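You operate a simulated robot arm through the tools that you are given. There is no shell and no other tool. Be economical: measure what you need, move in short steps, check, and stop when the job is done.

You are at the controls of a simulated robot arm. One attempt, no reset.

Task
Bring jar 56 round on the turntable and grip it in the blue clamp.
Fine: lock the turntable before you lift the jar.
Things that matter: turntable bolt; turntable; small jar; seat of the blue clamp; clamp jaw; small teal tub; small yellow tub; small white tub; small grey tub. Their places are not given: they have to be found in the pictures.

It is judged by the outcome, as a careful person would: the job done as asked, and still so three seconds after it is handed in. It fails if anything else is knocked over, pushed out of place, dropped, spilled or broken.

Robot
A 6-joint arm with a two-finger parallel gripper, fixed in place. Base frame: the origin is at the foot of the arm, x ahead of it, y to its left, z up. Lengths are in m, angles in degrees, forces in N, time in s.
Its first joint turns from -66.0 to 66.0 degrees. Payload 2.9 kg.
The tool frame sits at the grasp point between the pads (the TCP): z along the fingers, y along the line on which they close. The tips reach 0.03 m beyond it. The gripper opens to 0.11 m. The fingers are 0.02 m wide and 0.01 m thick; the gripper's body (0.048 by 0.112 m) begins 0.055 m behind the TCP.
Orientation is that of the tool frame in the base frame, as [roll, pitch, yaw] about the fixed x, y, z axes, in that order (R = Rz(yaw) Ry(pitch) Rx(roll)). With the fingers straight down and closing along the base's y, the tool's x points along the base's -x, its y along +y and its z along -z.

Tools
- The arm moves only by the tool drive_tool. Its argument "plan" is one flat list of numbers, 7 for each row, row after row: the shift along the base's x, y, z in m, then the turn, a rotation vector about the base's x, y, z in degrees, then the closure, from 0 (fully open) to 1 (shut). In form: [dx, dy, dz, ax, ay, az, gripper, dx, dy, dz, ax, ay, az, gripper, ...]. A call has 1 to 10 rows; each row is the pose to reach, as a shift and turn from the pose commanded when the call began. Rows are played at 5 a second. More than 0.05 m and 8.6 degrees between two rows, or a gripper value outside its range, and nothing of the call is played. Where a pose cannot be reached the arm comes as near as it can. A force on the tool above 40 N (or 10 N above the force at the start of the call, whichever is more), or a blocked arm, ends the call early, and 0.2 s more pass. The fingers move at their own pace (about 0.108 m/s each) and stop on an object; they squeeze with about 24 N. The grip force told is the motor's: it shows also when the fingers shut on nothing. Time passes only in rows, and 0.2 s behind the last, so rows that repeat a pose let the fingers close. The reply holds the time, the measured pose of the TCP, the force on the tool along the base axes, the opening and the grip force, in the units named above and with some noise.
- Cameras (640 x 400 px; columns grow to the right, rows downward): "scene" is fixed at [0.0732, 0.4257, 1.4074]; the picture's right is [-0.83, -0.56, 0.00], its down [-0.24, 0.36, -0.90] and it looks along [0.51, -0.75, -0.43] (base axes); focal length 326 px, centre (320, 200). "wrist" rides on the gripper at [-0.036, 0, -0.057] in the tool frame; the picture's right is [0.00, -1.00, 0.00], its down [0.97, 0.00, -0.24] and it looks along [0.24, 0.00, 0.97] (tool axes); focal length 218 px, centre (320, 200).
- camera(camera): a new picture of that camera. The clock stands still meanwhile.
- locate(camera, pixels): for up to 12 pixels [column, row] of the newest picture of that camera ("zoom" is the newest enlarged one), the place [x, y, z] in the base frame of the surface seen there, good to about 0.002 m, but the place of the scene camera against the robot may be out by one fixed shift of up to 0.012 m in any direction. The clock stands still meanwhile.
- inspect(camera, box): a new picture of the part [left, top, right, bottom] of that camera's present view, enlarged. The clock stands still meanwhile.
- finish_job(): hands the job in; it is judged then, once.

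Go step by step. Measure first, check grasps and placings, and put right what went wrong. The budget is 80 turns and 54 pictures, counting those below and the enlarged ones. Unless the task says otherwise, let go and move clear before handing in, and close with one line.

The tools are called after ">>>" as a command line: name --argument value ..., lists and objects as JSON in quotes. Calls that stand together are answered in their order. drive_tool: Moves the arm, as the interface text tells. Its arguments: {"type":"object","properties":{"plan":{"type":"array"}},"required":["plan"]} The other tools are called the same way: camera (camera) takes a picture; locate (camera, pixels) gives the place of the surface under pixels of a picture; inspect (camera, box) takes an enlarged picture of a part of a camera's view; finish_job () hands the job in.

At the start:

```text
clock: 0.0
ee_pos: [0.3867, 0.0403, 1.2915]
tcp_rot: [180.0, 0.1, -179.9]
wrist_force: [0.4, 0.5, 0.3]
opening: 0.1098
grip_force: 0.0
```

scene: 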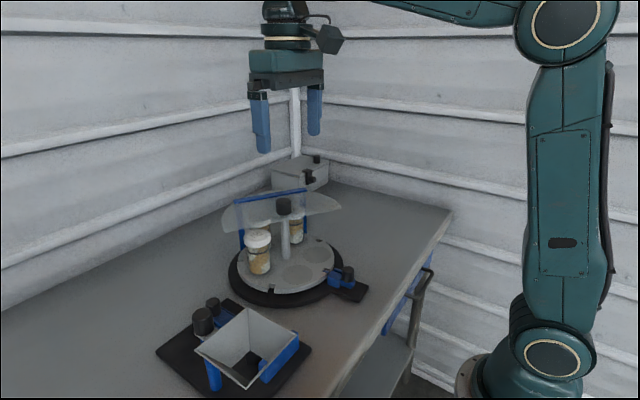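
wrist: 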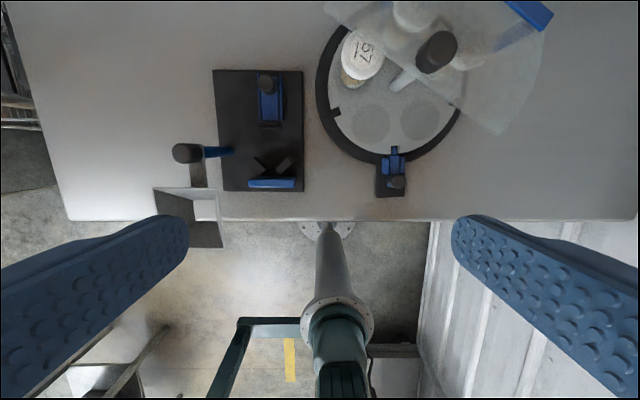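

The turntable carries a jar marked 57 at wrist (362,58), with more jars under a translucent cover. The clamp fixture is at wrist (258,130) and a bolt at (393,170). I'll enlarge these areas.

>>> inspect --camera "scene" --box '[210, 140, 390, 310]'

>>> inspect --camera "scene" --box '[140, 270, 320, 400]'

>>> inspect --camera "wrist" --box '[300, 0, 560, 210]'

>>> inspect --camera "wrist" --box '[140, 50, 320, 260]'

```text
2.35 times, centred on (300, 225) of scene
```

zoom: 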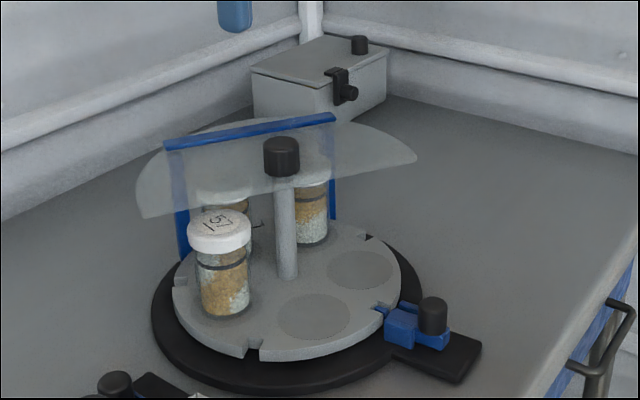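

```text
3.08 times, centred on (230, 335) of scene
```

zoom: 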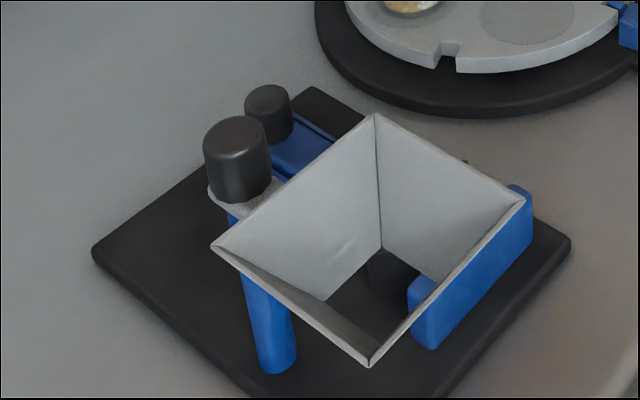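

```text
1.90 times, centred on (430, 105) of wrist
```

zoom: 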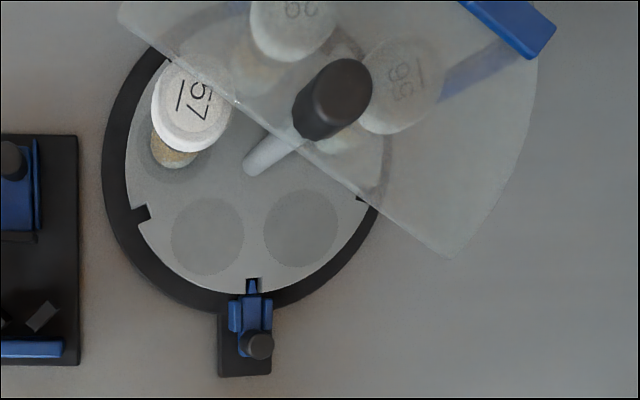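

```text
1.90 times, centred on (230, 155) of wrist
```

zoom: 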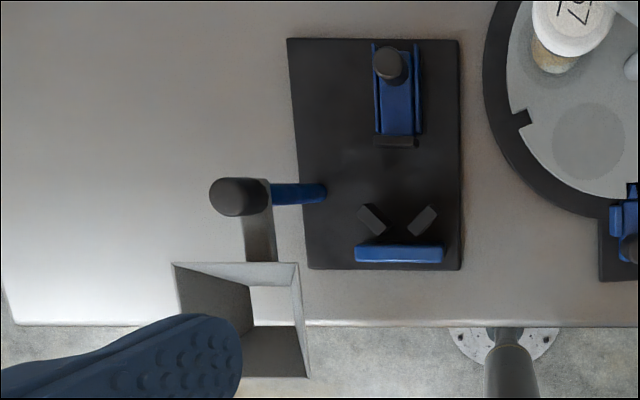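

Jar 57 is the exposed one; the others under the cover look like "39/69…" and "56/66". I'll measure the fixture points.

>>> locate --camera "wrist" --pixels '[[187, 153], [222, 152], [170, 192], [220, 190], [207, 245], [268, 84], [270, 110], [262, 168], [283, 165], [272, 184], [240, 140], [216, 72]]'

>>> locate --camera "wrist" --pixels '[[437, 50], [362, 60], [413, 12], [460, 50], [393, 155], [396, 182], [334, 112], [448, 106], [371, 123], [421, 121], [318, 95], [500, 125]]'

>>> locate --camera "scene" --pixels '[[284, 204], [258, 235], [348, 270], [335, 272], [243, 210], [306, 205], [203, 316], [246, 310], [196, 348], [245, 385], [298, 335], [213, 302]]'

>>> inspect --camera "wrist" --box '[380, 0, 510, 80]'

```text
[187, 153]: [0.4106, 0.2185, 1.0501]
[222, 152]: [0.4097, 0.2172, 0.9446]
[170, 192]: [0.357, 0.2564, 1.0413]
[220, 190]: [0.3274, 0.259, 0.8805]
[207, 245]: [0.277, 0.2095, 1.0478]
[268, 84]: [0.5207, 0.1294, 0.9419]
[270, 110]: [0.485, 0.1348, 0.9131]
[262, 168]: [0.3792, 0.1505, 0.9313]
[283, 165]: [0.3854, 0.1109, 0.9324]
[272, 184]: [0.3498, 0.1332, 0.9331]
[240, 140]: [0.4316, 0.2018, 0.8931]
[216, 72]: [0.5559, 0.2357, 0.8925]
```

```text
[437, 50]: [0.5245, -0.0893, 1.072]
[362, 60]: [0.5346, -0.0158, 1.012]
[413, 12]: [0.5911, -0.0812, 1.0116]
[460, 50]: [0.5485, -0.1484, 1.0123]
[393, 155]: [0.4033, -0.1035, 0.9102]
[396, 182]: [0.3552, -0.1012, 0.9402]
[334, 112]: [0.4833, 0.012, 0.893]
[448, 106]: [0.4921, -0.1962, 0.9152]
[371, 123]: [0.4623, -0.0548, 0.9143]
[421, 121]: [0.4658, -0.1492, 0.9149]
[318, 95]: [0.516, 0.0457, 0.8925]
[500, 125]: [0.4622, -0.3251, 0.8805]
```

```text
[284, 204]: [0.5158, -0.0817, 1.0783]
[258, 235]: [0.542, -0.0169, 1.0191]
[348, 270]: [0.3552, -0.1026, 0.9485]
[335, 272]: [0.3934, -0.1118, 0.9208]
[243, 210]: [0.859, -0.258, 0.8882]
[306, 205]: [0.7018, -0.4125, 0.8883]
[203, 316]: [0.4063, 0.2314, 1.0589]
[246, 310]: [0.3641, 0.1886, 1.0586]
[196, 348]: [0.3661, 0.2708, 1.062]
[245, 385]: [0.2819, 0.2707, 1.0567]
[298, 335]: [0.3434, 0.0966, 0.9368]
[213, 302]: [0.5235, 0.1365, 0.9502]
```

```text
4.92 times, centred on (445, 40) of wrist
```

zoom: 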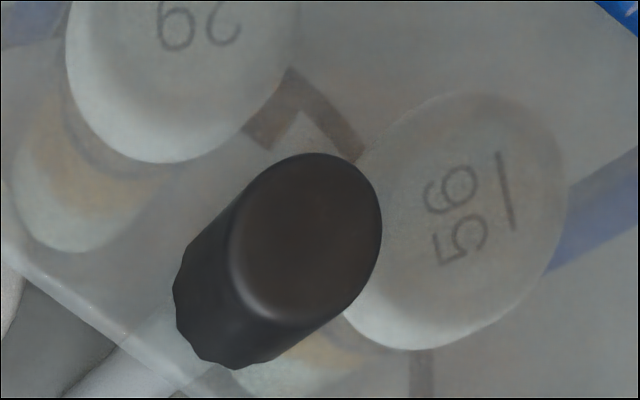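

Jar 56 is the one under the cover near wrist (472,44). The cover sits at about z 1.05 by triangulation, and the knob top is at 1.072. I'll move above the bolt and turntable to look closer.

>>> drive_tool --plan '[0.01, -0.045, -0.01, 0, 0, 0, 0, 0.02, -0.09, -0.03, 0, 0, 0, 0, 0.03, -0.135, -0.04, 0, 0, 0, 0, 0.03, -0.14, -0.05, 0, 0, 0, 0]'

>>> camera --camera "wrist"

>>> inspect --camera "wrist" --box '[260, 120, 380, 240]'

>>> inspect --camera "scene" --box '[300, 240, 380, 310]'

```text
refused: row 2 steps farther than a row can; nothing moved
```

```text
46 pictures are left
```

wrist: 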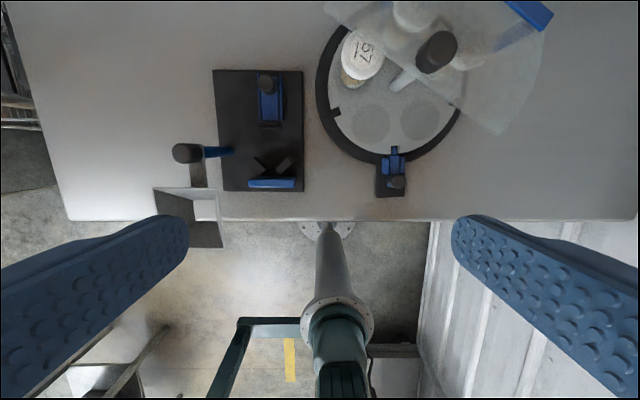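

```text
3.33 times, centred on (320, 180) of wrist
```

zoom: 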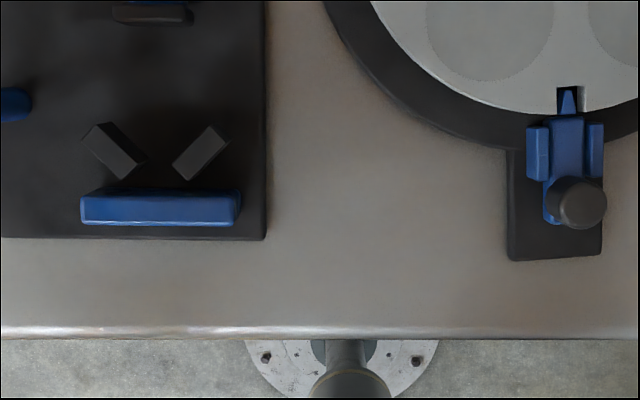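

```text
5.71 times, centred on (340, 275) of scene
```

zoom: 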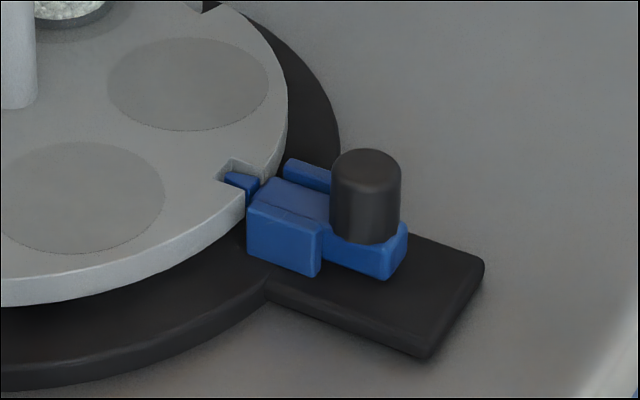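

The bolt's tapered tip is in the notch, so the turntable is locked now. I'll retry the move in smaller steps, to above the bolt.

>>> drive_tool --plan '[0, -0.045, -0.01, 0, 0, 0, 0, 0, -0.09, -0.02, 0, 0, 0, 0, 0, -0.135, -0.03, 0, 0, 0, 0, -0.01, -0.142, -0.07, 0, 0, 0, 0, -0.02, -0.142, -0.11, 0, 0, 0, 0, -0.02, -0.142, -0.11, 0, 0, 0, 0]'

>>> camera --camera "wrist"

```text
clock: 1.4
ee_pos: [0.365, -0.1026, 1.1788]
tcp_rot: [180.0, 0.2, -179.9]
wrist_force: [-0.3, 0.1, -0.2]
opening: 0.11
grip_force: 0.1
```

```text
43 pictures are left
```

wrist: 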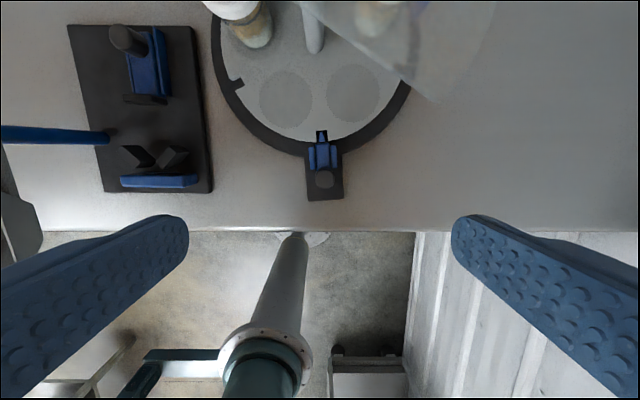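

>>> locate --camera "wrist" --pixels '[[324, 179], [316, 179], [332, 179], [324, 172], [324, 187], [321, 150], [322, 135], [311, 155], [307, 197], [285, 99], [353, 93], [314, 40]]'

>>> inspect --camera "wrist" --box '[280, 120, 370, 205]'

```text
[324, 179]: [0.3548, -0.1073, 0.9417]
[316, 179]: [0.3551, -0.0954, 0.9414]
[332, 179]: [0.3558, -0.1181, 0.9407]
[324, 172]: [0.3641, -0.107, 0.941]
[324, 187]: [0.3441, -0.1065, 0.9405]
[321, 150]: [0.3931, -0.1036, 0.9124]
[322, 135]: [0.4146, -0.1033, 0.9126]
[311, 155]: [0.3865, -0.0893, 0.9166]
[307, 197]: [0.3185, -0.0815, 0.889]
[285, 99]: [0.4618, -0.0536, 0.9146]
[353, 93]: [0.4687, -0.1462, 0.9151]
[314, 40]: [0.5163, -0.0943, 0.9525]
```

```text
4.71 times, centred on (325, 162) of wrist
```

zoom: 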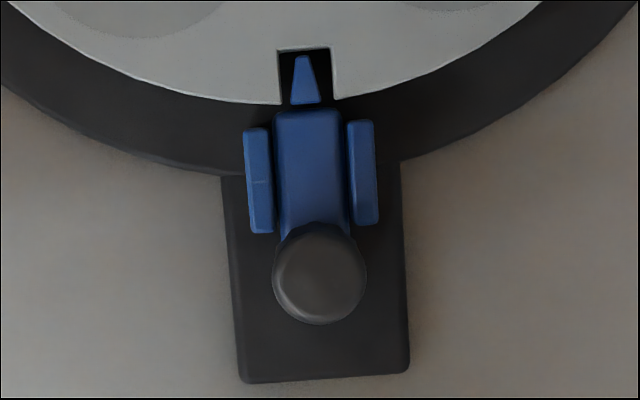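

The bolt knob is centred at (0.354, -0.1065) with its top at 0.941, and the slide axis runs about 4° off x toward the hub. I'll go down over the knob with the fingers half closed.

>>> drive_tool --plan '[-0.005, -0.002, -0.045, 0, 0, 0, 0.4, -0.011, -0.004, -0.09, 0, 0, 0, 0.5, -0.011, -0.004, -0.135, 0, 0, 0, 0.5, -0.011, -0.004, -0.175, 0, 0, 0, 0.5, -0.011, -0.004, -0.205, 0, 0, 0, 0.5, -0.011, -0.004, -0.226, 0, 0, 0, 0.5, -0.011, -0.004, -0.226, 0, 0, 0, 0.5]'

>>> inspect --camera "scene" --box '[290, 210, 410, 320]'

```text
clock: 3.0
ee_pos: [0.3561, -0.1062, 0.955]
tcp_rot: [180.0, 0.1, -179.9]
wrist_force: [0.1, 0.6, -0.1]
opening: 0.0553
grip_force: 0.1
```

```text
3.64 times, centred on (350, 265) of scene
```

zoom: 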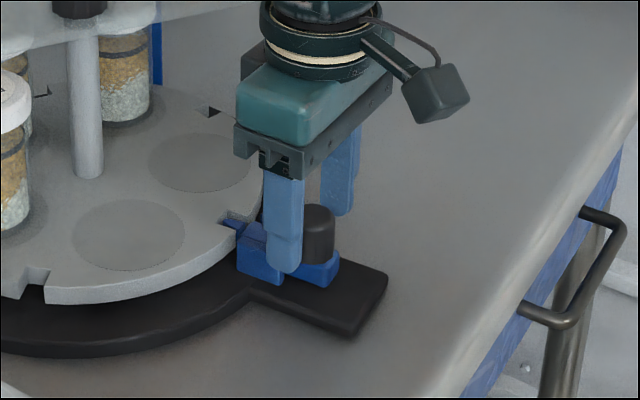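

The fingers straddle the knob, with tips at about 0.925. Now I'll close on it.

>>> drive_tool --plan '[0, 0, 0, 0, 0, 0, 1, 0, 0, 0, 0, 0, 0, 1, 0, 0, 0, 0, 0, 0, 1]'

```text
clock: 3.8
ee_pos: [0.356, -0.1051, 0.9538]
tcp_rot: [179.9, 0.1, 180.0]
wrist_force: [-2.2, -11.6, -0.5]
opening: 0.0271
grip_force: 23.9
```

The knob is gripped at 0.027 m. I'll pull the bolt back along its axis.

>>> drive_tool --plan '[-0.005, -0.001, 0, 0, 0, 0, 1, -0.01, -0.0015, 0, 0, 0, 0, 1, -0.015, -0.002, 0, 0, 0, 0, 1, -0.02, -0.0025, 0, 0, 0, 0, 1, -0.02, -0.0025, 0, 0, 0, 0, 1]'

>>> inspect --camera "scene" --box '[290, 210, 410, 320]'

```text
clock: 5.0
ee_pos: [0.3348, -0.1071, 0.9552]
tcp_rot: [179.8, -0.1, -179.9]
wrist_force: [-2.5, 9.4, -0.7]
opening: 0.0273
grip_force: 24.2
```

```text
3.64 times, centred on (350, 265) of scene
```

zoom: 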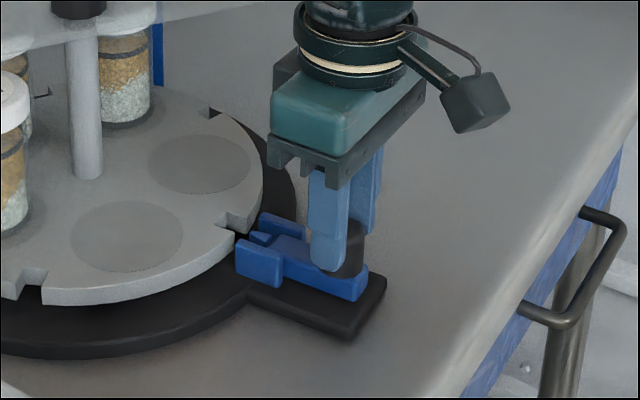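

The tip is out of the notch and the bolt still slides with little force. I'll try a few more millimetres, then release and rise.

>>> drive_tool --plan '[-0.003, 0, 0, 0, 0, 0, 1, -0.005, 0, 0, 0, 0, 0, 1, -0.005, 0, 0, 0, 0, 0, 1]'

```text
clock: 5.8
ee_pos: [0.3317, -0.1098, 0.9544]
tcp_rot: [-179.9, 0.5, -179.8]
wrist_force: [17.0, 2.6, 0.2]
opening: 0.0274
grip_force: 23.8
```

The bolt is at its end stop (17 N), fully back. I'll release it and rise.

>>> drive_tool --plan '[0.003, 0, 0, 0, 0, 0, 0.5, 0.003, 0, 0, 0, 0, 0, 0.5, 0.003, 0, 0.04, 0, 0, 0, 0.5, 0.003, 0, 0.085, 0, 0, 0, 0.5, 0.003, 0, 0.13, 0, 0, 0, 0, 0.03, 0.005, 0.17, 0, 0, 0, 0, 0.07, 0.01, 0.2, 0, 0, 0, 0, 0.11, 0.015, 0.22, 0, 0, 0, 0, 0.11, 0.015, 0.22, 0, 0, 0, 0]'

>>> camera --camera "wrist"

```text
refused: row 7 steps farther than a row can; nothing moved
```

```text
39 pictures are left
```

wrist: 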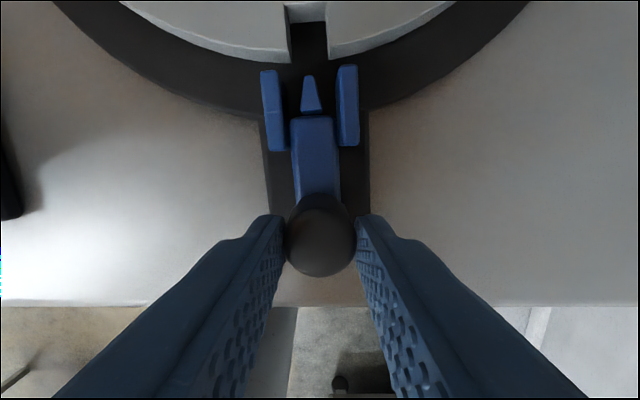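

The bolt tip at wrist (310,95) is clear of the disc. I'll redo the release and rise with smaller steps.

>>> drive_tool --plan '[0.003, 0, 0, 0, 0, 0, 0.5, 0.003, 0, 0, 0, 0, 0, 0.5, 0.003, 0, 0.04, 0, 0, 0, 0.5, 0.003, 0, 0.085, 0, 0, 0, 0.5, 0.003, 0, 0.13, 0, 0, 0, 0, 0.025, 0.005, 0.17, 0, 0, 0, 0, 0.06, 0.01, 0.2, 0, 0, 0, 0, 0.1, 0.015, 0.22, 0, 0, 0, 0, 0.11, 0.015, 0.25, 0, 0, 0, 0, 0.11, 0.015, 0.25, 0, 0, 0, 0]'

>>> camera --camera "wrist"

```text
clock: 8.0
ee_pos: [0.4369, -0.0933, 1.2048]
tcp_rot: [180.0, 0.0, -179.9]
wrist_force: [0.2, -0.1, -0.4]
opening: 0.1099
grip_force: 0.0
```

```text
38 pictures are left
```

wrist: 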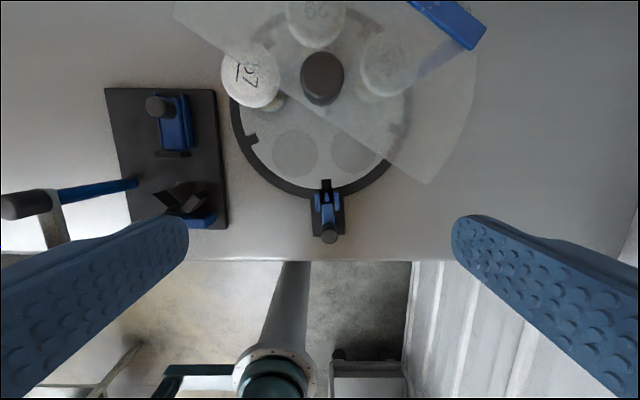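

The bolt is still retracted. I'll measure the hub knob and the lids.

>>> locate --camera "wrist" --pixels '[[322, 72], [304, 72], [341, 72], [322, 54], [322, 92], [322, 100], [251, 78], [315, 18], [388, 62], [294, 154], [357, 150], [326, 186]]'

>>> inspect --camera "wrist" --box '[230, 0, 430, 125]'

>>> inspect --camera "scene" --box '[215, 170, 355, 260]'

```text
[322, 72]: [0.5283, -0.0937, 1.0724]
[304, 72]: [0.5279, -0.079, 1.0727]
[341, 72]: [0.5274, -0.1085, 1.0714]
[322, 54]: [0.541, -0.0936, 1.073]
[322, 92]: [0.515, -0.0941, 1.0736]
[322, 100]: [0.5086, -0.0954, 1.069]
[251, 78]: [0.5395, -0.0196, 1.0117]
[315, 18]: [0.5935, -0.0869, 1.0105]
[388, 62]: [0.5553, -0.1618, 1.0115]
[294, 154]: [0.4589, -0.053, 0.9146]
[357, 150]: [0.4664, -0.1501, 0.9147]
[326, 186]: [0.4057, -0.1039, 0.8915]
```

```text
3.20 times, centred on (330, 62) of wrist
```

zoom: 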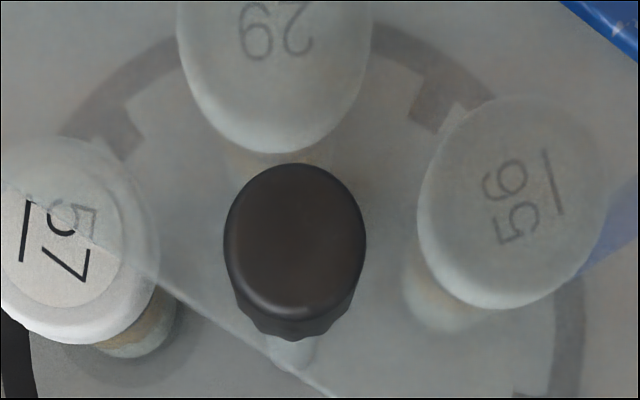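

```text
4.44 times, centred on (285, 215) of scene
```

zoom: 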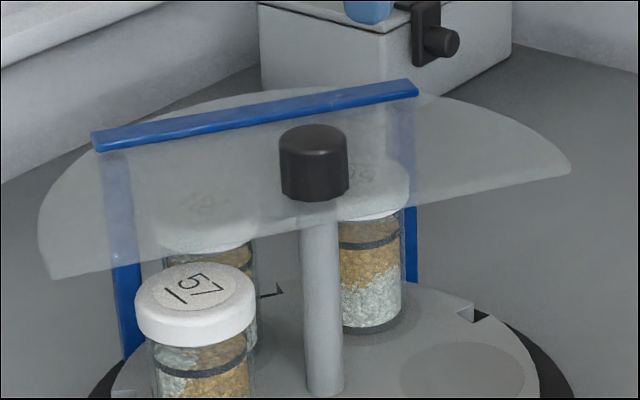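

Jar 56 is confirmed at (0.555, -0.162). One index step would leave it right under the cover edge, so it needs two steps (-144°) to reach the open pocket at (0.459, -0.053). I'll move over the hub knob (0.527, -0.094) while pre-turning the tool +72°.

>>> drive_tool --plan '[0.01, 0, 0, 0, 0, 8, 0.3, 0.02, 0, 0, 0, 0, 16, 0.45, 0.03, 0, 0, 0, 0, 24, 0.45, 0.04, 0, 0, 0, 0, 32, 0.45, 0.05, 0, 0, 0, 0, 40, 0.45, 0.06, 0, 0, 0, 0, 48, 0.45, 0.07, 0, 0, 0, 0, 56, 0.45, 0.08, 0, 0, 0, 0, 64, 0.45, 0.09, -0.001, 0, 0, 0, 72, 0.45, 0.09, -0.001, 0, 0, 0, 72, 0.45]'

>>> camera --camera "wrist"

```text
clock: 10.2
ee_pos: [0.5315, -0.0943, 1.2033]
tcp_rot: [180.0, 0.0, -107.8]
wrist_force: [-0.1, 0.1, 0.5]
opening: 0.0609
grip_force: 0.0
```

```text
35 pictures are left
```

wrist: 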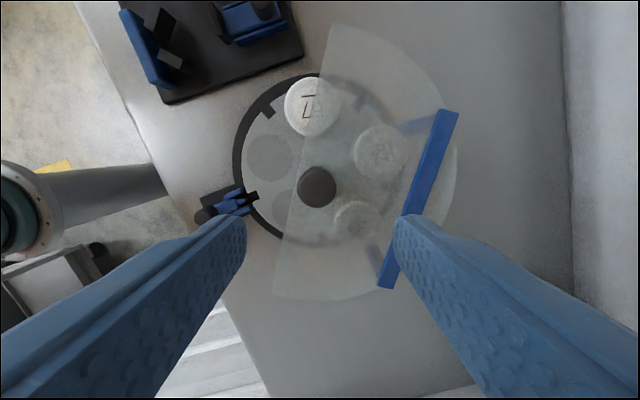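

The tool turned +72° without trouble. I'll measure the knob and the blue bar again from here.

>>> locate --camera "wrist" --pixels '[[317, 187], [299, 187], [335, 187], [317, 169], [317, 205], [451, 113], [393, 285], [410, 210]]'

```text
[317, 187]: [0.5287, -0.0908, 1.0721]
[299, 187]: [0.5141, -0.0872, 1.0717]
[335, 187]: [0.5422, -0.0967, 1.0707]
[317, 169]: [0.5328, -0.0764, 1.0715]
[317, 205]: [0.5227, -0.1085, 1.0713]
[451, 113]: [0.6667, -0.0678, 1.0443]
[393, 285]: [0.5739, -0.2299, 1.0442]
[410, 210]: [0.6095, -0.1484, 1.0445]
```

The hub is at (0.528, -0.092), and the bar top (the cover level) is about 1.0445. I'll go down to TCP z 1.082, so the tips stay at 1.052 above the cover.

>>> drive_tool --plan '[-0.0035, 0.002, -0.04, 0, 0, 0, 0.45, -0.0035, 0.002, -0.08, 0, 0, 0, 0.45, -0.0035, 0.002, -0.107, 0, 0, 0, 0.45, -0.0035, 0.002, -0.121, 0, 0, 0, 0.45, -0.0035, 0.002, -0.121, 0, 0, 0, 0.45]'

>>> inspect --camera "scene" --box '[215, 130, 375, 290]'

```text
clock: 11.4
ee_pos: [0.5245, -0.0927, 1.0831]
tcp_rot: [-180.0, 0.0, -107.9]
wrist_force: [0.0, -0.8, 0.2]
opening: 0.0604
grip_force: 0.0
```

```text
2.50 times, centred on (295, 210) of scene
```

zoom: 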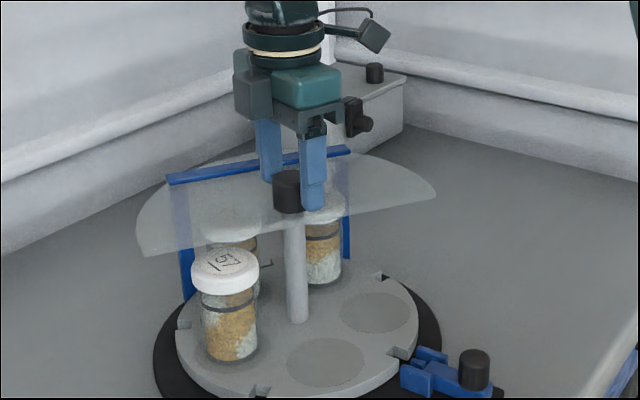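

The fingers straddle the knob above the cover. I'll nudge +3 mm in x and close.

>>> drive_tool --plan '[0.003, 0.0005, 0, 0, 0, 0, 0.45, 0.003, 0.0005, 0, 0, 0, 0, 1, 0.003, 0.0005, 0, 0, 0, 0, 1, 0.003, 0.0005, 0, 0, 0, 0, 1]'

```text
clock: 12.4
ee_pos: [0.5284, -0.0931, 1.0833]
tcp_rot: [179.9, 0.0, -108.1]
wrist_force: [-5.8, 0.6, 0.1]
opening: 0.0357
grip_force: 24.2
```

The knob is gripped (0.0357 m). I'll turn clockwise by 48° gently and check.

>>> drive_tool --plan '[0, 0, 0, 0, 0, -2, 1, 0, 0, 0, 0, 0, -7, 1, 0, 0, 0, 0, 0, -13, 1, 0, 0, 0, 0, 0, -19, 1, 0, 0, 0, 0, 0, -25, 1, 0, 0, 0, 0, 0, -31, 1, 0, 0, 0, 0, 0, -37, 1, 0, 0, 0, 0, 0, -43, 1, 0, 0, 0, 0, 0, -47, 1, 0, 0, 0, 0, 0, -48, 1]'

>>> inspect --camera "scene" --box '[215, 130, 375, 290]'

```text
clock: 14.6
ee_pos: [0.5294, -0.0921, 1.0844]
tcp_rot: [-180.0, 0.1, -156.0]
wrist_force: [1.7, -11.7, -0.5]
opening: 0.0357
grip_force: 24.0
```

```text
2.50 times, centred on (295, 210) of scene
```

zoom: 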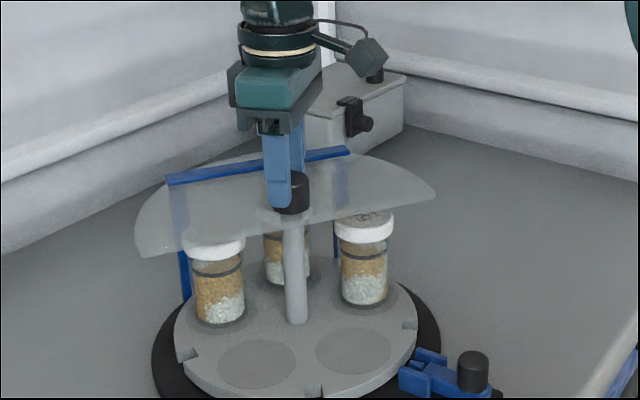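

It turns well: 57 has gone left under the cover, and 56 is emerging at the right (365,225 in the zoom). I'll continue.

>>> drive_tool --plan '[0, 0, 0, 0, 0, -2, 1, 0, 0, 0, 0, 0, -7, 1, 0, 0, 0, 0, 0, -13, 1, 0, 0, 0, 0, 0, -19, 1, 0, 0, 0, 0, 0, -25, 1, 0, 0, 0, 0, 0, -31, 1, 0, 0, 0, 0, 0, -37, 1, 0, 0, 0, 0, 0, -43, 1, 0, 0, 0, 0, 0, -47, 1, 0, 0, 0, 0, 0, -48, 1]'

>>> drive_tool --plan '[0, 0, 0, 0, 0, -2, 1, 0, 0, 0, 0, 0, -7, 1, 0, 0, 0, 0, 0, -13, 1, 0, 0, 0, 0, 0, -19, 1, 0, 0, 0, 0, 0, -25, 1, 0, 0, 0, 0, 0, -31, 1, 0, 0, 0, 0, 0, -37, 1, 0, 0, 0, 0, 0, -43, 1, 0, 0, 0, 0, 0, -47, 1, 0, 0, 0, 0, 0, -48, 1]'

>>> inspect --camera "scene" --box '[215, 130, 375, 290]'

>>> camera --camera "wrist"

```text
clock: 16.8
ee_pos: [0.5285, -0.0908, 1.084]
tcp_rot: [179.9, -0.1, 156.1]
wrist_force: [1.7, 1.1, 0.2]
opening: 0.0354
grip_force: 23.8
```

```text
clock: 19.0
ee_pos: [0.5299, -0.0919, 1.0853]
tcp_rot: [179.9, 0.1, 107.9]
wrist_force: [-11.1, -7.6, 2.6]
opening: 0.0354
grip_force: 23.9
```

```text
2.50 times, centred on (295, 210) of scene
```

zoom: 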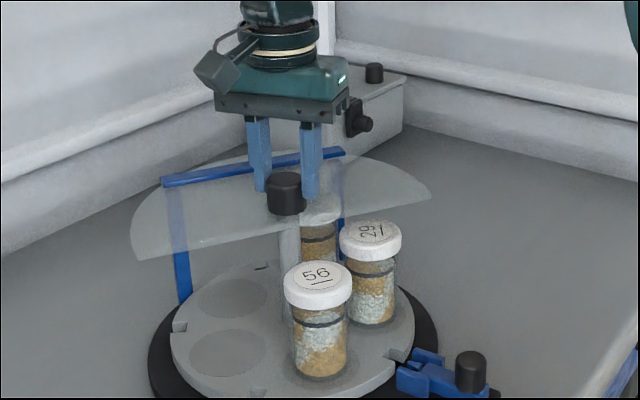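

```text
31 pictures are left
```

wrist: 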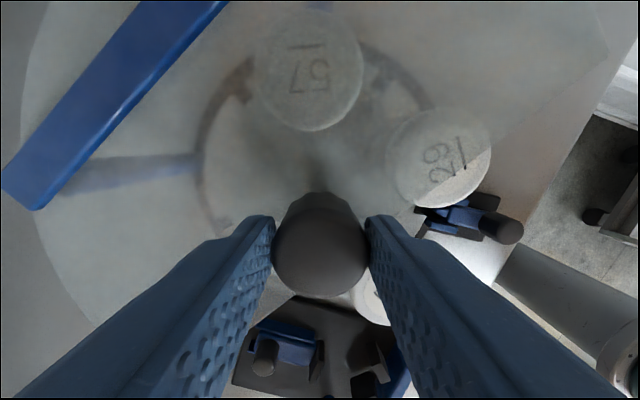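

Jar 56 is now in the front pocket, readable in the scene zoom at (318,275). I'll release the knob, rise and turn back, then check the notch alignment.

>>> drive_tool --plan '[0, 0, 0, 0, 0, 0, 0.45, 0, 0, 0, 0, 0, 0, 0.45, 0, 0, 0.04, 0, 0, 0, 0.45, 0, 0, 0.08, 0, 0, 8, 0.3, 0, 0, 0.12, 0, 0, 16, 0, -0.01, 0, 0.12, 0, 0, 24, 0, -0.03, 0, 0.12, 0, 0, 32, 0, -0.05, 0, 0.12, 0, 0, 40, 0, -0.07, 0, 0.12, 0, 0, 48, 0, -0.09, 0, 0.12, 0, 0, 56, 0]'

>>> drive_tool --plan '[0, 0, 0, 0, 0, 8, 0, -0.02, 0, 0, 0, 0, 16, 0, -0.02, 0, 0, 0, 0, 16, 0]'

>>> camera --camera "wrist"

>>> camera --camera "scene"

```text
clock: 21.2
ee_pos: [0.4392, -0.0932, 1.204]
tcp_rot: [-180.0, 0.1, 164.2]
wrist_force: [-0.1, 0.1, -0.1]
opening: 0.11
grip_force: 0.1
```

```text
clock: 22.0
ee_pos: [0.4194, -0.092, 1.2042]
tcp_rot: [-179.9, 0.1, -179.9]
wrist_force: [-0.3, -0.4, -0.1]
opening: 0.1101
grip_force: 0.1
```

```text
30 pictures are left
```

wrist: 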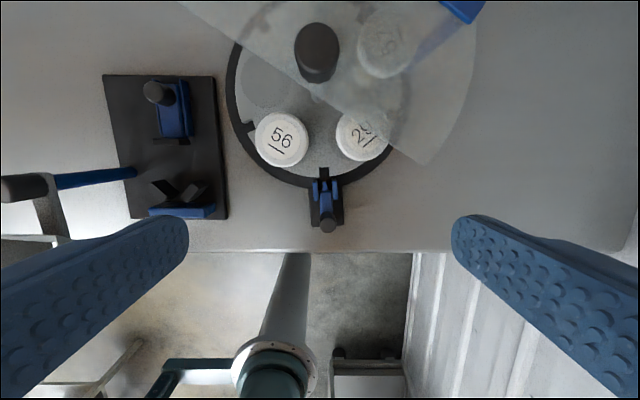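

```text
29 pictures are left
```

scene: 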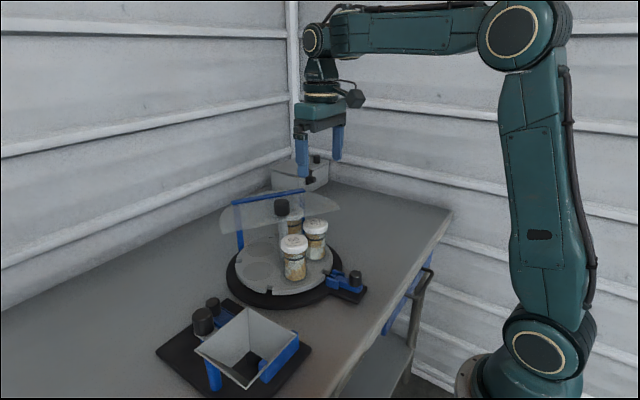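

The turntable unit may have shifted a few mm. I'll measure it and inspect the notch at wrist (323,175).

>>> inspect --camera "wrist" --box '[270, 130, 380, 240]'

>>> locate --camera "wrist" --pixels '[[317, 45], [300, 45], [335, 45], [317, 28], [317, 63], [281, 135], [359, 133], [329, 226], [310, 222], [342, 222], [324, 172], [318, 172]]'

```text
3.64 times, centred on (325, 185) of wrist
```

zoom: 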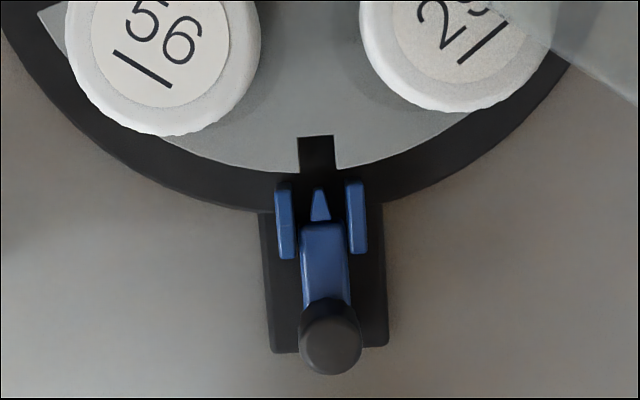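

```text
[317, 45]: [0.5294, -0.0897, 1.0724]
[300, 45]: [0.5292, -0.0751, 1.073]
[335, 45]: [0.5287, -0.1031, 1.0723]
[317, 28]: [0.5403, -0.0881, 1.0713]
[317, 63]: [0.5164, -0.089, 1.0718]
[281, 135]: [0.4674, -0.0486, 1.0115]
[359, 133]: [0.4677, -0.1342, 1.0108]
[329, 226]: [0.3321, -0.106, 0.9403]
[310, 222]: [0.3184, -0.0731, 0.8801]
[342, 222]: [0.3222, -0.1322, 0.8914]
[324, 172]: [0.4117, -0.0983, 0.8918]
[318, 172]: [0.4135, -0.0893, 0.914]
```

The notch (zoom 317,150) lines up with the bolt axis, though the unit has shifted about 4 mm in y. To avoid side loads I'll push the bolt home with closed fingers from behind its knob, which is at (0.332, -0.106).

>>> drive_tool --plan '[-0.04, -0.005, 0, 0, 0, 0, 0.5, -0.08, -0.01, 0, 0, 0, 0, 1, -0.128, -0.015, 0, 0, 0, 0, 1, -0.128, -0.015, -0.045, 0, 0, 0, 1, -0.128, -0.015, -0.09, 0, 0, 0, 1, -0.128, -0.015, -0.135, 0, 0, 0, 1, -0.128, -0.015, -0.18, 0, 0, 0, 1, -0.128, -0.015, -0.215, 0, 0, 0, 1, -0.128, -0.015, -0.247, 0, 0, 0, 1, -0.128, -0.015, -0.247, 0, 0, 0, 1]'

>>> camera --camera "wrist"

```text
clock: 24.2
ee_pos: [0.292, -0.1072, 0.9561]
tcp_rot: [179.9, 0.1, 180.0]
wrist_force: [-1.0, -0.3, 0.2]
opening: 0.0001
grip_force: 23.3
```

```text
27 pictures are left
```

wrist: 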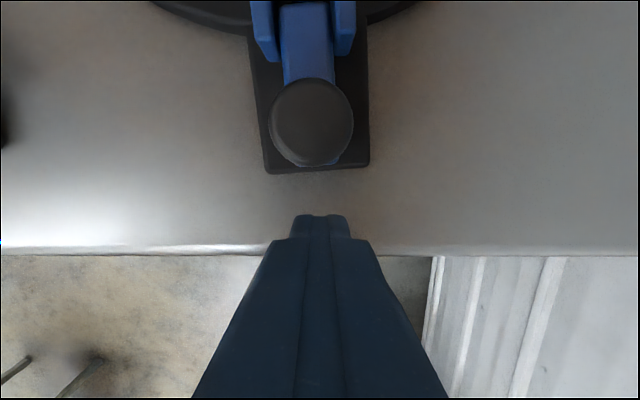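

The fingers are behind the knob (320 vs 312). I'll shift +1.5 mm in y and push forward in small steps.

>>> drive_tool --plan '[0.01, 0.001, 0, 0, 0, 0, 1, 0.016, 0.0015, 0, 0, 0, 0, 1, 0.02, 0.002, 0, 0, 0, 0, 1, 0.024, 0.002, 0, 0, 0, 0, 1, 0.028, 0.0025, 0, 0, 0, 0, 1, 0.031, 0.003, 0, 0, 0, 0, 1, 0.033, 0.003, 0, 0, 0, 0, 1, 0.033, 0.003, 0, 0, 0, 0, 1]'

>>> inspect --camera "scene" --box '[290, 210, 410, 320]'

```text
clock: 26.0
ee_pos: [0.3234, -0.1038, 0.9566]
tcp_rot: [-179.9, 0.1, -179.8]
wrist_force: [1.3, -0.2, 0.3]
opening: 0.0
grip_force: 23.4
```

```text
3.64 times, centred on (350, 265) of scene
```

zoom: 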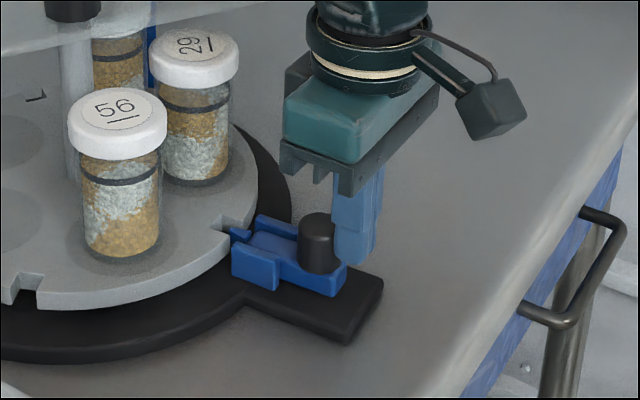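

The tip is starting into the notch with little force. I'll push about 8 mm more.

>>> drive_tool --plan '[0.002, 0, 0, 0, 0, 0, 1, 0.004, 0.0005, 0, 0, 0, 0, 1, 0.006, 0.0005, 0, 0, 0, 0, 1, 0.008, 0.0005, 0, 0, 0, 0, 1, 0.008, 0.0005, 0, 0, 0, 0, 1]'

>>> inspect --camera "scene" --box '[290, 210, 410, 320]'

>>> inspect --camera "wrist" --box '[240, 0, 400, 100]'

```text
clock: 27.2
ee_pos: [0.332, -0.1024, 0.9567]
tcp_rot: [-180.0, 0.0, -179.9]
wrist_force: [0.8, 0.4, -0.5]
opening: 0.0001
grip_force: 24.1
```

```text
3.64 times, centred on (350, 265) of scene
```

zoom: 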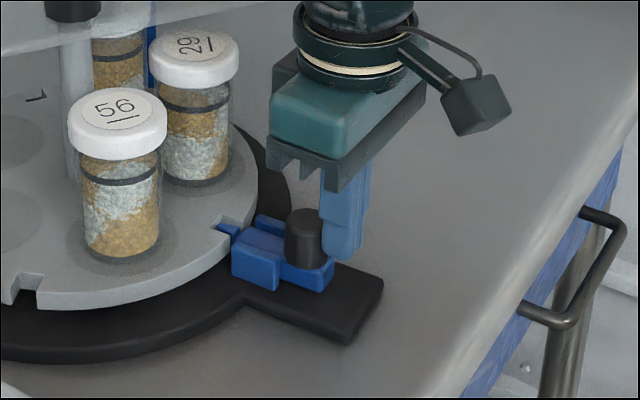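

```text
4.00 times, centred on (320, 50) of wrist
```

zoom: 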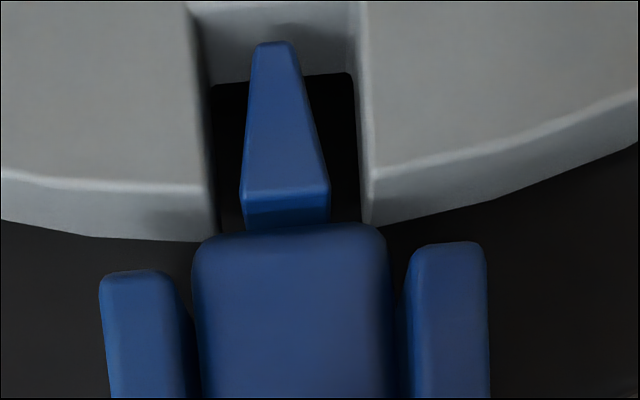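

The tip is well inside the notch. I'll push 3 mm more gently to match the original depth.

>>> drive_tool --plan '[0.001, 0, 0, 0, 0, 0, 1, 0.002, 0, 0, 0, 0, 0, 1, 0.003, 0, 0, 0, 0, 0, 1, 0.003, 0, 0, 0, 0, 0, 1]'

>>> inspect --camera "wrist" --box '[240, 0, 400, 100]'

```text
clock: 28.2
ee_pos: [0.3319, -0.1033, 0.9557]
tcp_rot: [179.8, 0.0, -180.0]
wrist_force: [-14.3, -0.3, 4.1]
opening: 0.0001
grip_force: 23.7
```

```text
4.00 times, centred on (320, 50) of wrist
```

zoom: 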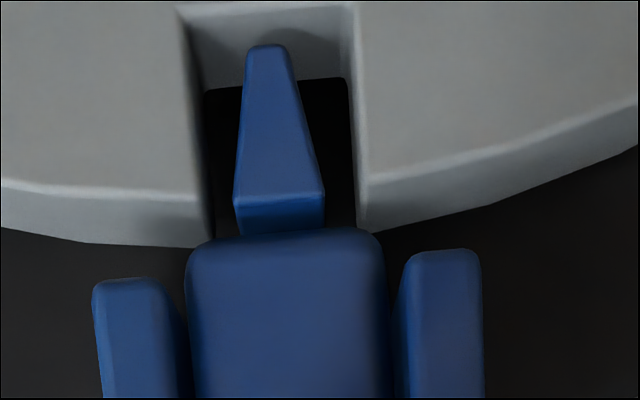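

The bolt hit its end stop (14 N), so the turntable is locked. I'll back off, rise, and move to look at the jar.

>>> drive_tool --plan '[-0.012, 0, 0, 0, 0, 0, 1, -0.012, 0, 0.045, 0, 0, 0, 1, -0.012, 0, 0.09, 0, 0, 0, 1, -0.012, 0, 0.135, 0, 0, 0, 0.5, -0.012, 0, 0.18, 0, 0, 0, 0.3, 0.02, 0.02, 0.21, 0, 0, -8, 0.3, 0.05, 0.035, 0.23, 0, 0, -16, 0.3, 0.085, 0.045, 0.23, 0, 0, -24, 0.3, 0.12, 0.055, 0.23, 0, 0, -32, 0.3, 0.12, 0.055, 0.23, 0, 0, -33, 0.3]'

>>> camera --camera "wrist"

```text
clock: 30.4
ee_pos: [0.4555, -0.048, 1.1873]
tcp_rot: [-180.0, 0.0, 146.8]
wrist_force: [-0.6, 0.1, -0.1]
opening: 0.0769
grip_force: 0.0
```

```text
22 pictures are left
```

wrist: 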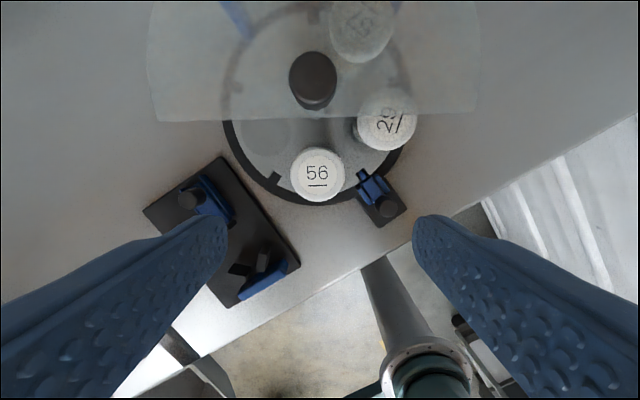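

The cover edge is parallel to the finger line, as wanted. I'll measure the lid of 56 at (317,174).

>>> locate --camera "wrist" --pixels '[[317, 172], [293, 172], [342, 172], [317, 150], [317, 193], [386, 118], [212, 195], [190, 198], [240, 270], [264, 262], [262, 282], [215, 225]]'

>>> inspect --camera "scene" --box '[260, 220, 340, 290]'

```text
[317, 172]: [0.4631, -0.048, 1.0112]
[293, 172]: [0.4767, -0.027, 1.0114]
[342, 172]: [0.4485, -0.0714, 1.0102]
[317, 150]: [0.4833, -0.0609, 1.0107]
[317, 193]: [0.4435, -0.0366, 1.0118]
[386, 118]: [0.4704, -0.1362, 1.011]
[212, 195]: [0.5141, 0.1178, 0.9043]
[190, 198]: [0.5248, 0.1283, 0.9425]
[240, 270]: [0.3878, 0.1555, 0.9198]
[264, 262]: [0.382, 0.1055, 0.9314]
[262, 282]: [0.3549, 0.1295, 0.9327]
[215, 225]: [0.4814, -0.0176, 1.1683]
```

```text
5.71 times, centred on (300, 255) of scene
```

zoom: 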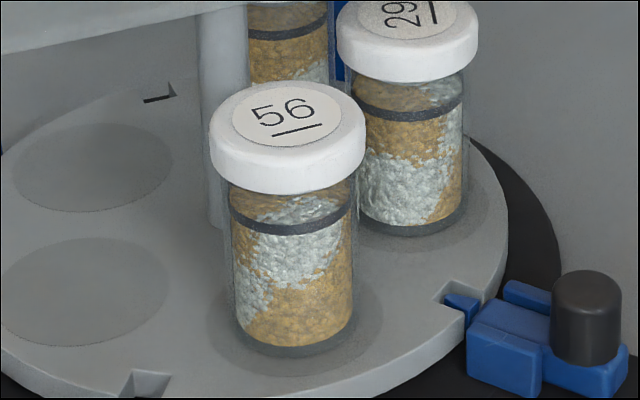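

The lid of 56 is centred at (0.463, -0.0485), about 0.05 wide, top at 1.011. I'll go down to TCP z ≈ 0.998 with opening 0.077.

>>> drive_tool --plan '[0.007, -0.0005, -0.04, 0, 0, 0, 0.3, 0.007, -0.0005, -0.08, 0, 0, 0, 0.3, 0.007, -0.0005, -0.12, 0, 0, 0, 0.3, 0.007, -0.0005, -0.155, 0, 0, 0, 0.3, 0.007, -0.0005, -0.175, 0, 0, 0, 0.3, 0.007, -0.0005, -0.19, 0, 0, 0, 0.3, 0.007, -0.0005, -0.19, 0, 0, 0, 0.3]'

>>> camera --camera "wrist"

>>> inspect --camera "scene" --box '[230, 180, 350, 290]'

```text
clock: 32.0
ee_pos: [0.4627, -0.0483, 0.9958]
tcp_rot: [-179.9, 0.0, 146.9]
wrist_force: [-0.9, 0.3, 0.3]
opening: 0.0771
grip_force: 0.1
```

```text
20 pictures are left
```

wrist: 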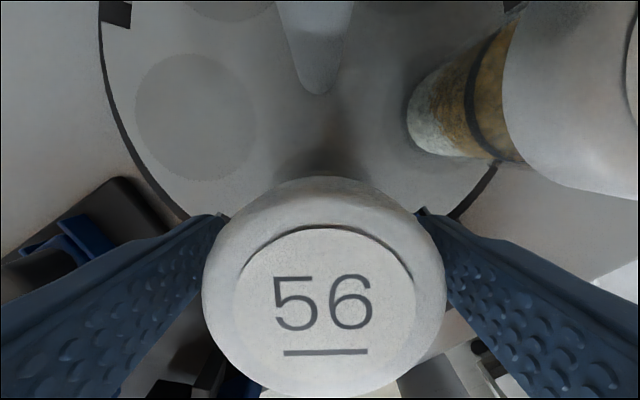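

```text
3.64 times, centred on (290, 235) of scene
```

zoom: 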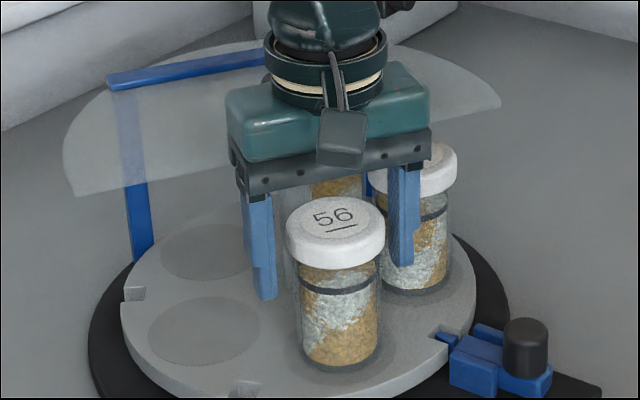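

The lid is between the fingers, off by about 4 mm across the finger width. I'll shift a little and close.

>>> drive_tool --plan '[0.003, -0.0025, 0, 0, 0, 0, 0.3, 0.003, -0.0025, 0, 0, 0, 0, 0.45, 0.003, -0.0025, 0, 0, 0, 0, 1, 0.003, -0.0025, 0, 0, 0, 0, 1, 0.003, -0.0025, 0, 0, 0, 0, 1]'

```text
clock: 33.2
ee_pos: [0.4667, -0.0522, 0.9963]
tcp_rot: [-179.9, 0.0, 147.1]
wrist_force: [0.0, 0.2, 0.6]
opening: 0.0582
grip_force: 24.1
```

The grip stopped at 0.058 m, about the lid's width. I'll lift slightly and check.

>>> drive_tool --plan '[0, 0, 0.01, 0, 0, 0, 1, 0, 0, 0.03, 0, 0, 0, 1, 0, 0, 0.03, 0, 0, 0, 1]'

>>> inspect --camera "scene" --box '[230, 180, 350, 290]'

```text
clock: 34.0
ee_pos: [0.4647, -0.051, 1.0277]
tcp_rot: [179.9, 0.0, 147.1]
wrist_force: [0.0, -0.5, -1.2]
opening: 0.0582
grip_force: 24.2
```

```text
3.64 times, centred on (290, 235) of scene
```

zoom: 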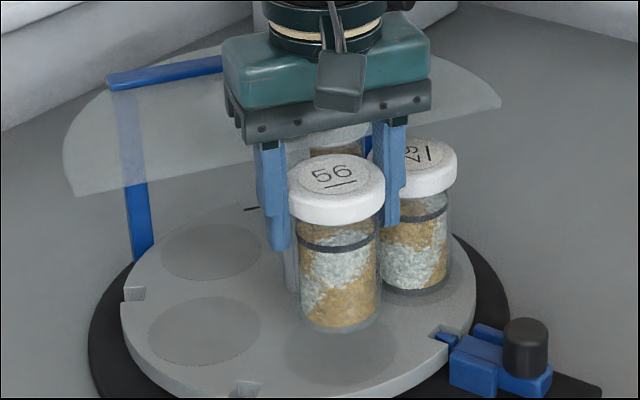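

Jar 56 is lifted cleanly. From the earlier view, the V axis is at y ≈ 0.1323 with its vertex near x 0.3745, so the jar centre goes at about x 0.411. I'll rise and carry it there, turning the fingers to close along x.

>>> drive_tool --plan '[0, 0, 0.03, 0, 0, 0, 1, -0.003, 0.004, 0.065, 0, 0, -4, 1, -0.01, 0.02, 0.1, 0, 0, -10, 1, -0.018, 0.045, 0.11, 0, 0, -18, 1, -0.026, 0.075, 0.11, 0, 0, -26, 1, -0.034, 0.105, 0.11, 0, 0, -34, 1, -0.042, 0.135, 0.11, 0, 0, -42, 1, -0.048, 0.16, 0.11, 0, 0, -50, 1, -0.053, 0.178, 0.11, 0, 0, -55, 1, -0.054, 0.183, 0.11, 0, 0, -57, 1]'

>>> camera --camera "wrist"

>>> camera --camera "scene"

```text
clock: 36.2
ee_pos: [0.4102, 0.1312, 1.1374]
tcp_rot: [180.0, 0.0, 90.0]
wrist_force: [0.1, -0.4, -2.5]
opening: 0.0583
grip_force: 24.3
```

```text
17 pictures are left
```

wrist: 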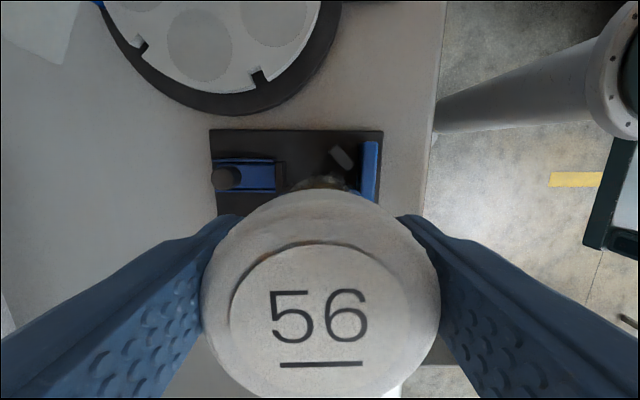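

```text
16 pictures are left
```

scene: 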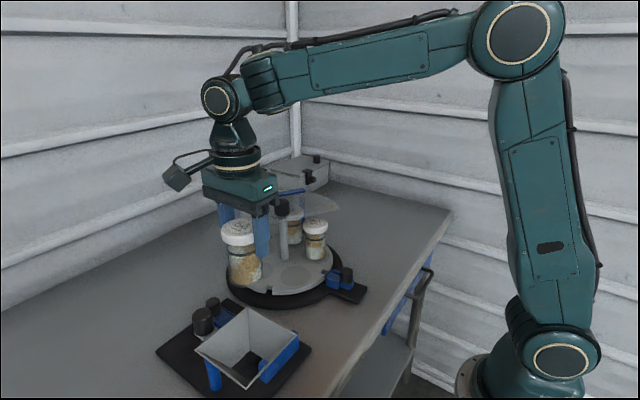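

The jar is held upright above the clamp. I'll check the V block and jaw positions, plus the scene view of the funnel.

>>> locate --camera "wrist" --pixels '[[331, 149], [345, 165], [340, 155], [352, 163], [370, 170], [280, 178], [284, 163], [228, 176], [250, 175], [290, 150], [320, 300], [325, 182]]'

>>> inspect --camera "wrist" --box '[200, 120, 400, 220]'

>>> inspect --camera "scene" --box '[150, 200, 330, 400]'

```text
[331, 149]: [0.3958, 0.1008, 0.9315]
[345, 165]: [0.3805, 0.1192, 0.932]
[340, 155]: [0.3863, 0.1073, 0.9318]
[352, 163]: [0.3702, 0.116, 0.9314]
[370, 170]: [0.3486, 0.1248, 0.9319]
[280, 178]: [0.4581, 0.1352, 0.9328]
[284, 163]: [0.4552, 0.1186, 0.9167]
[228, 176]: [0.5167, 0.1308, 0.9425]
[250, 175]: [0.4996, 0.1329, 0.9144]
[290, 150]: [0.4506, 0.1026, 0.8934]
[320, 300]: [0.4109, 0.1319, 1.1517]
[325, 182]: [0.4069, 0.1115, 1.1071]
```

```text
3.20 times, centred on (300, 170) of wrist
```

zoom: 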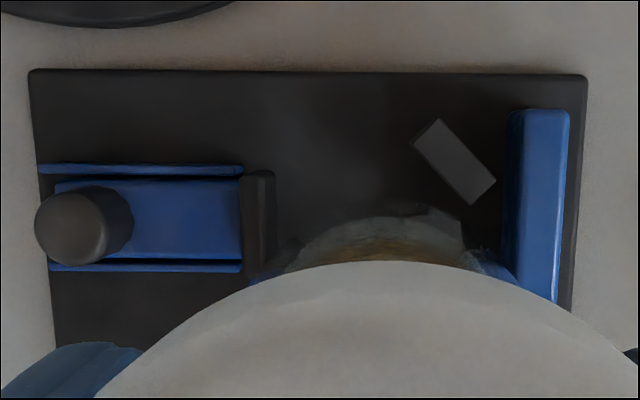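

```text
2.00 times, centred on (240, 300) of scene
```

zoom: 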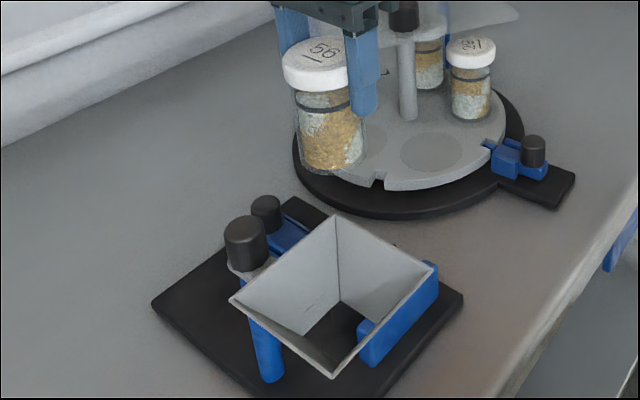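

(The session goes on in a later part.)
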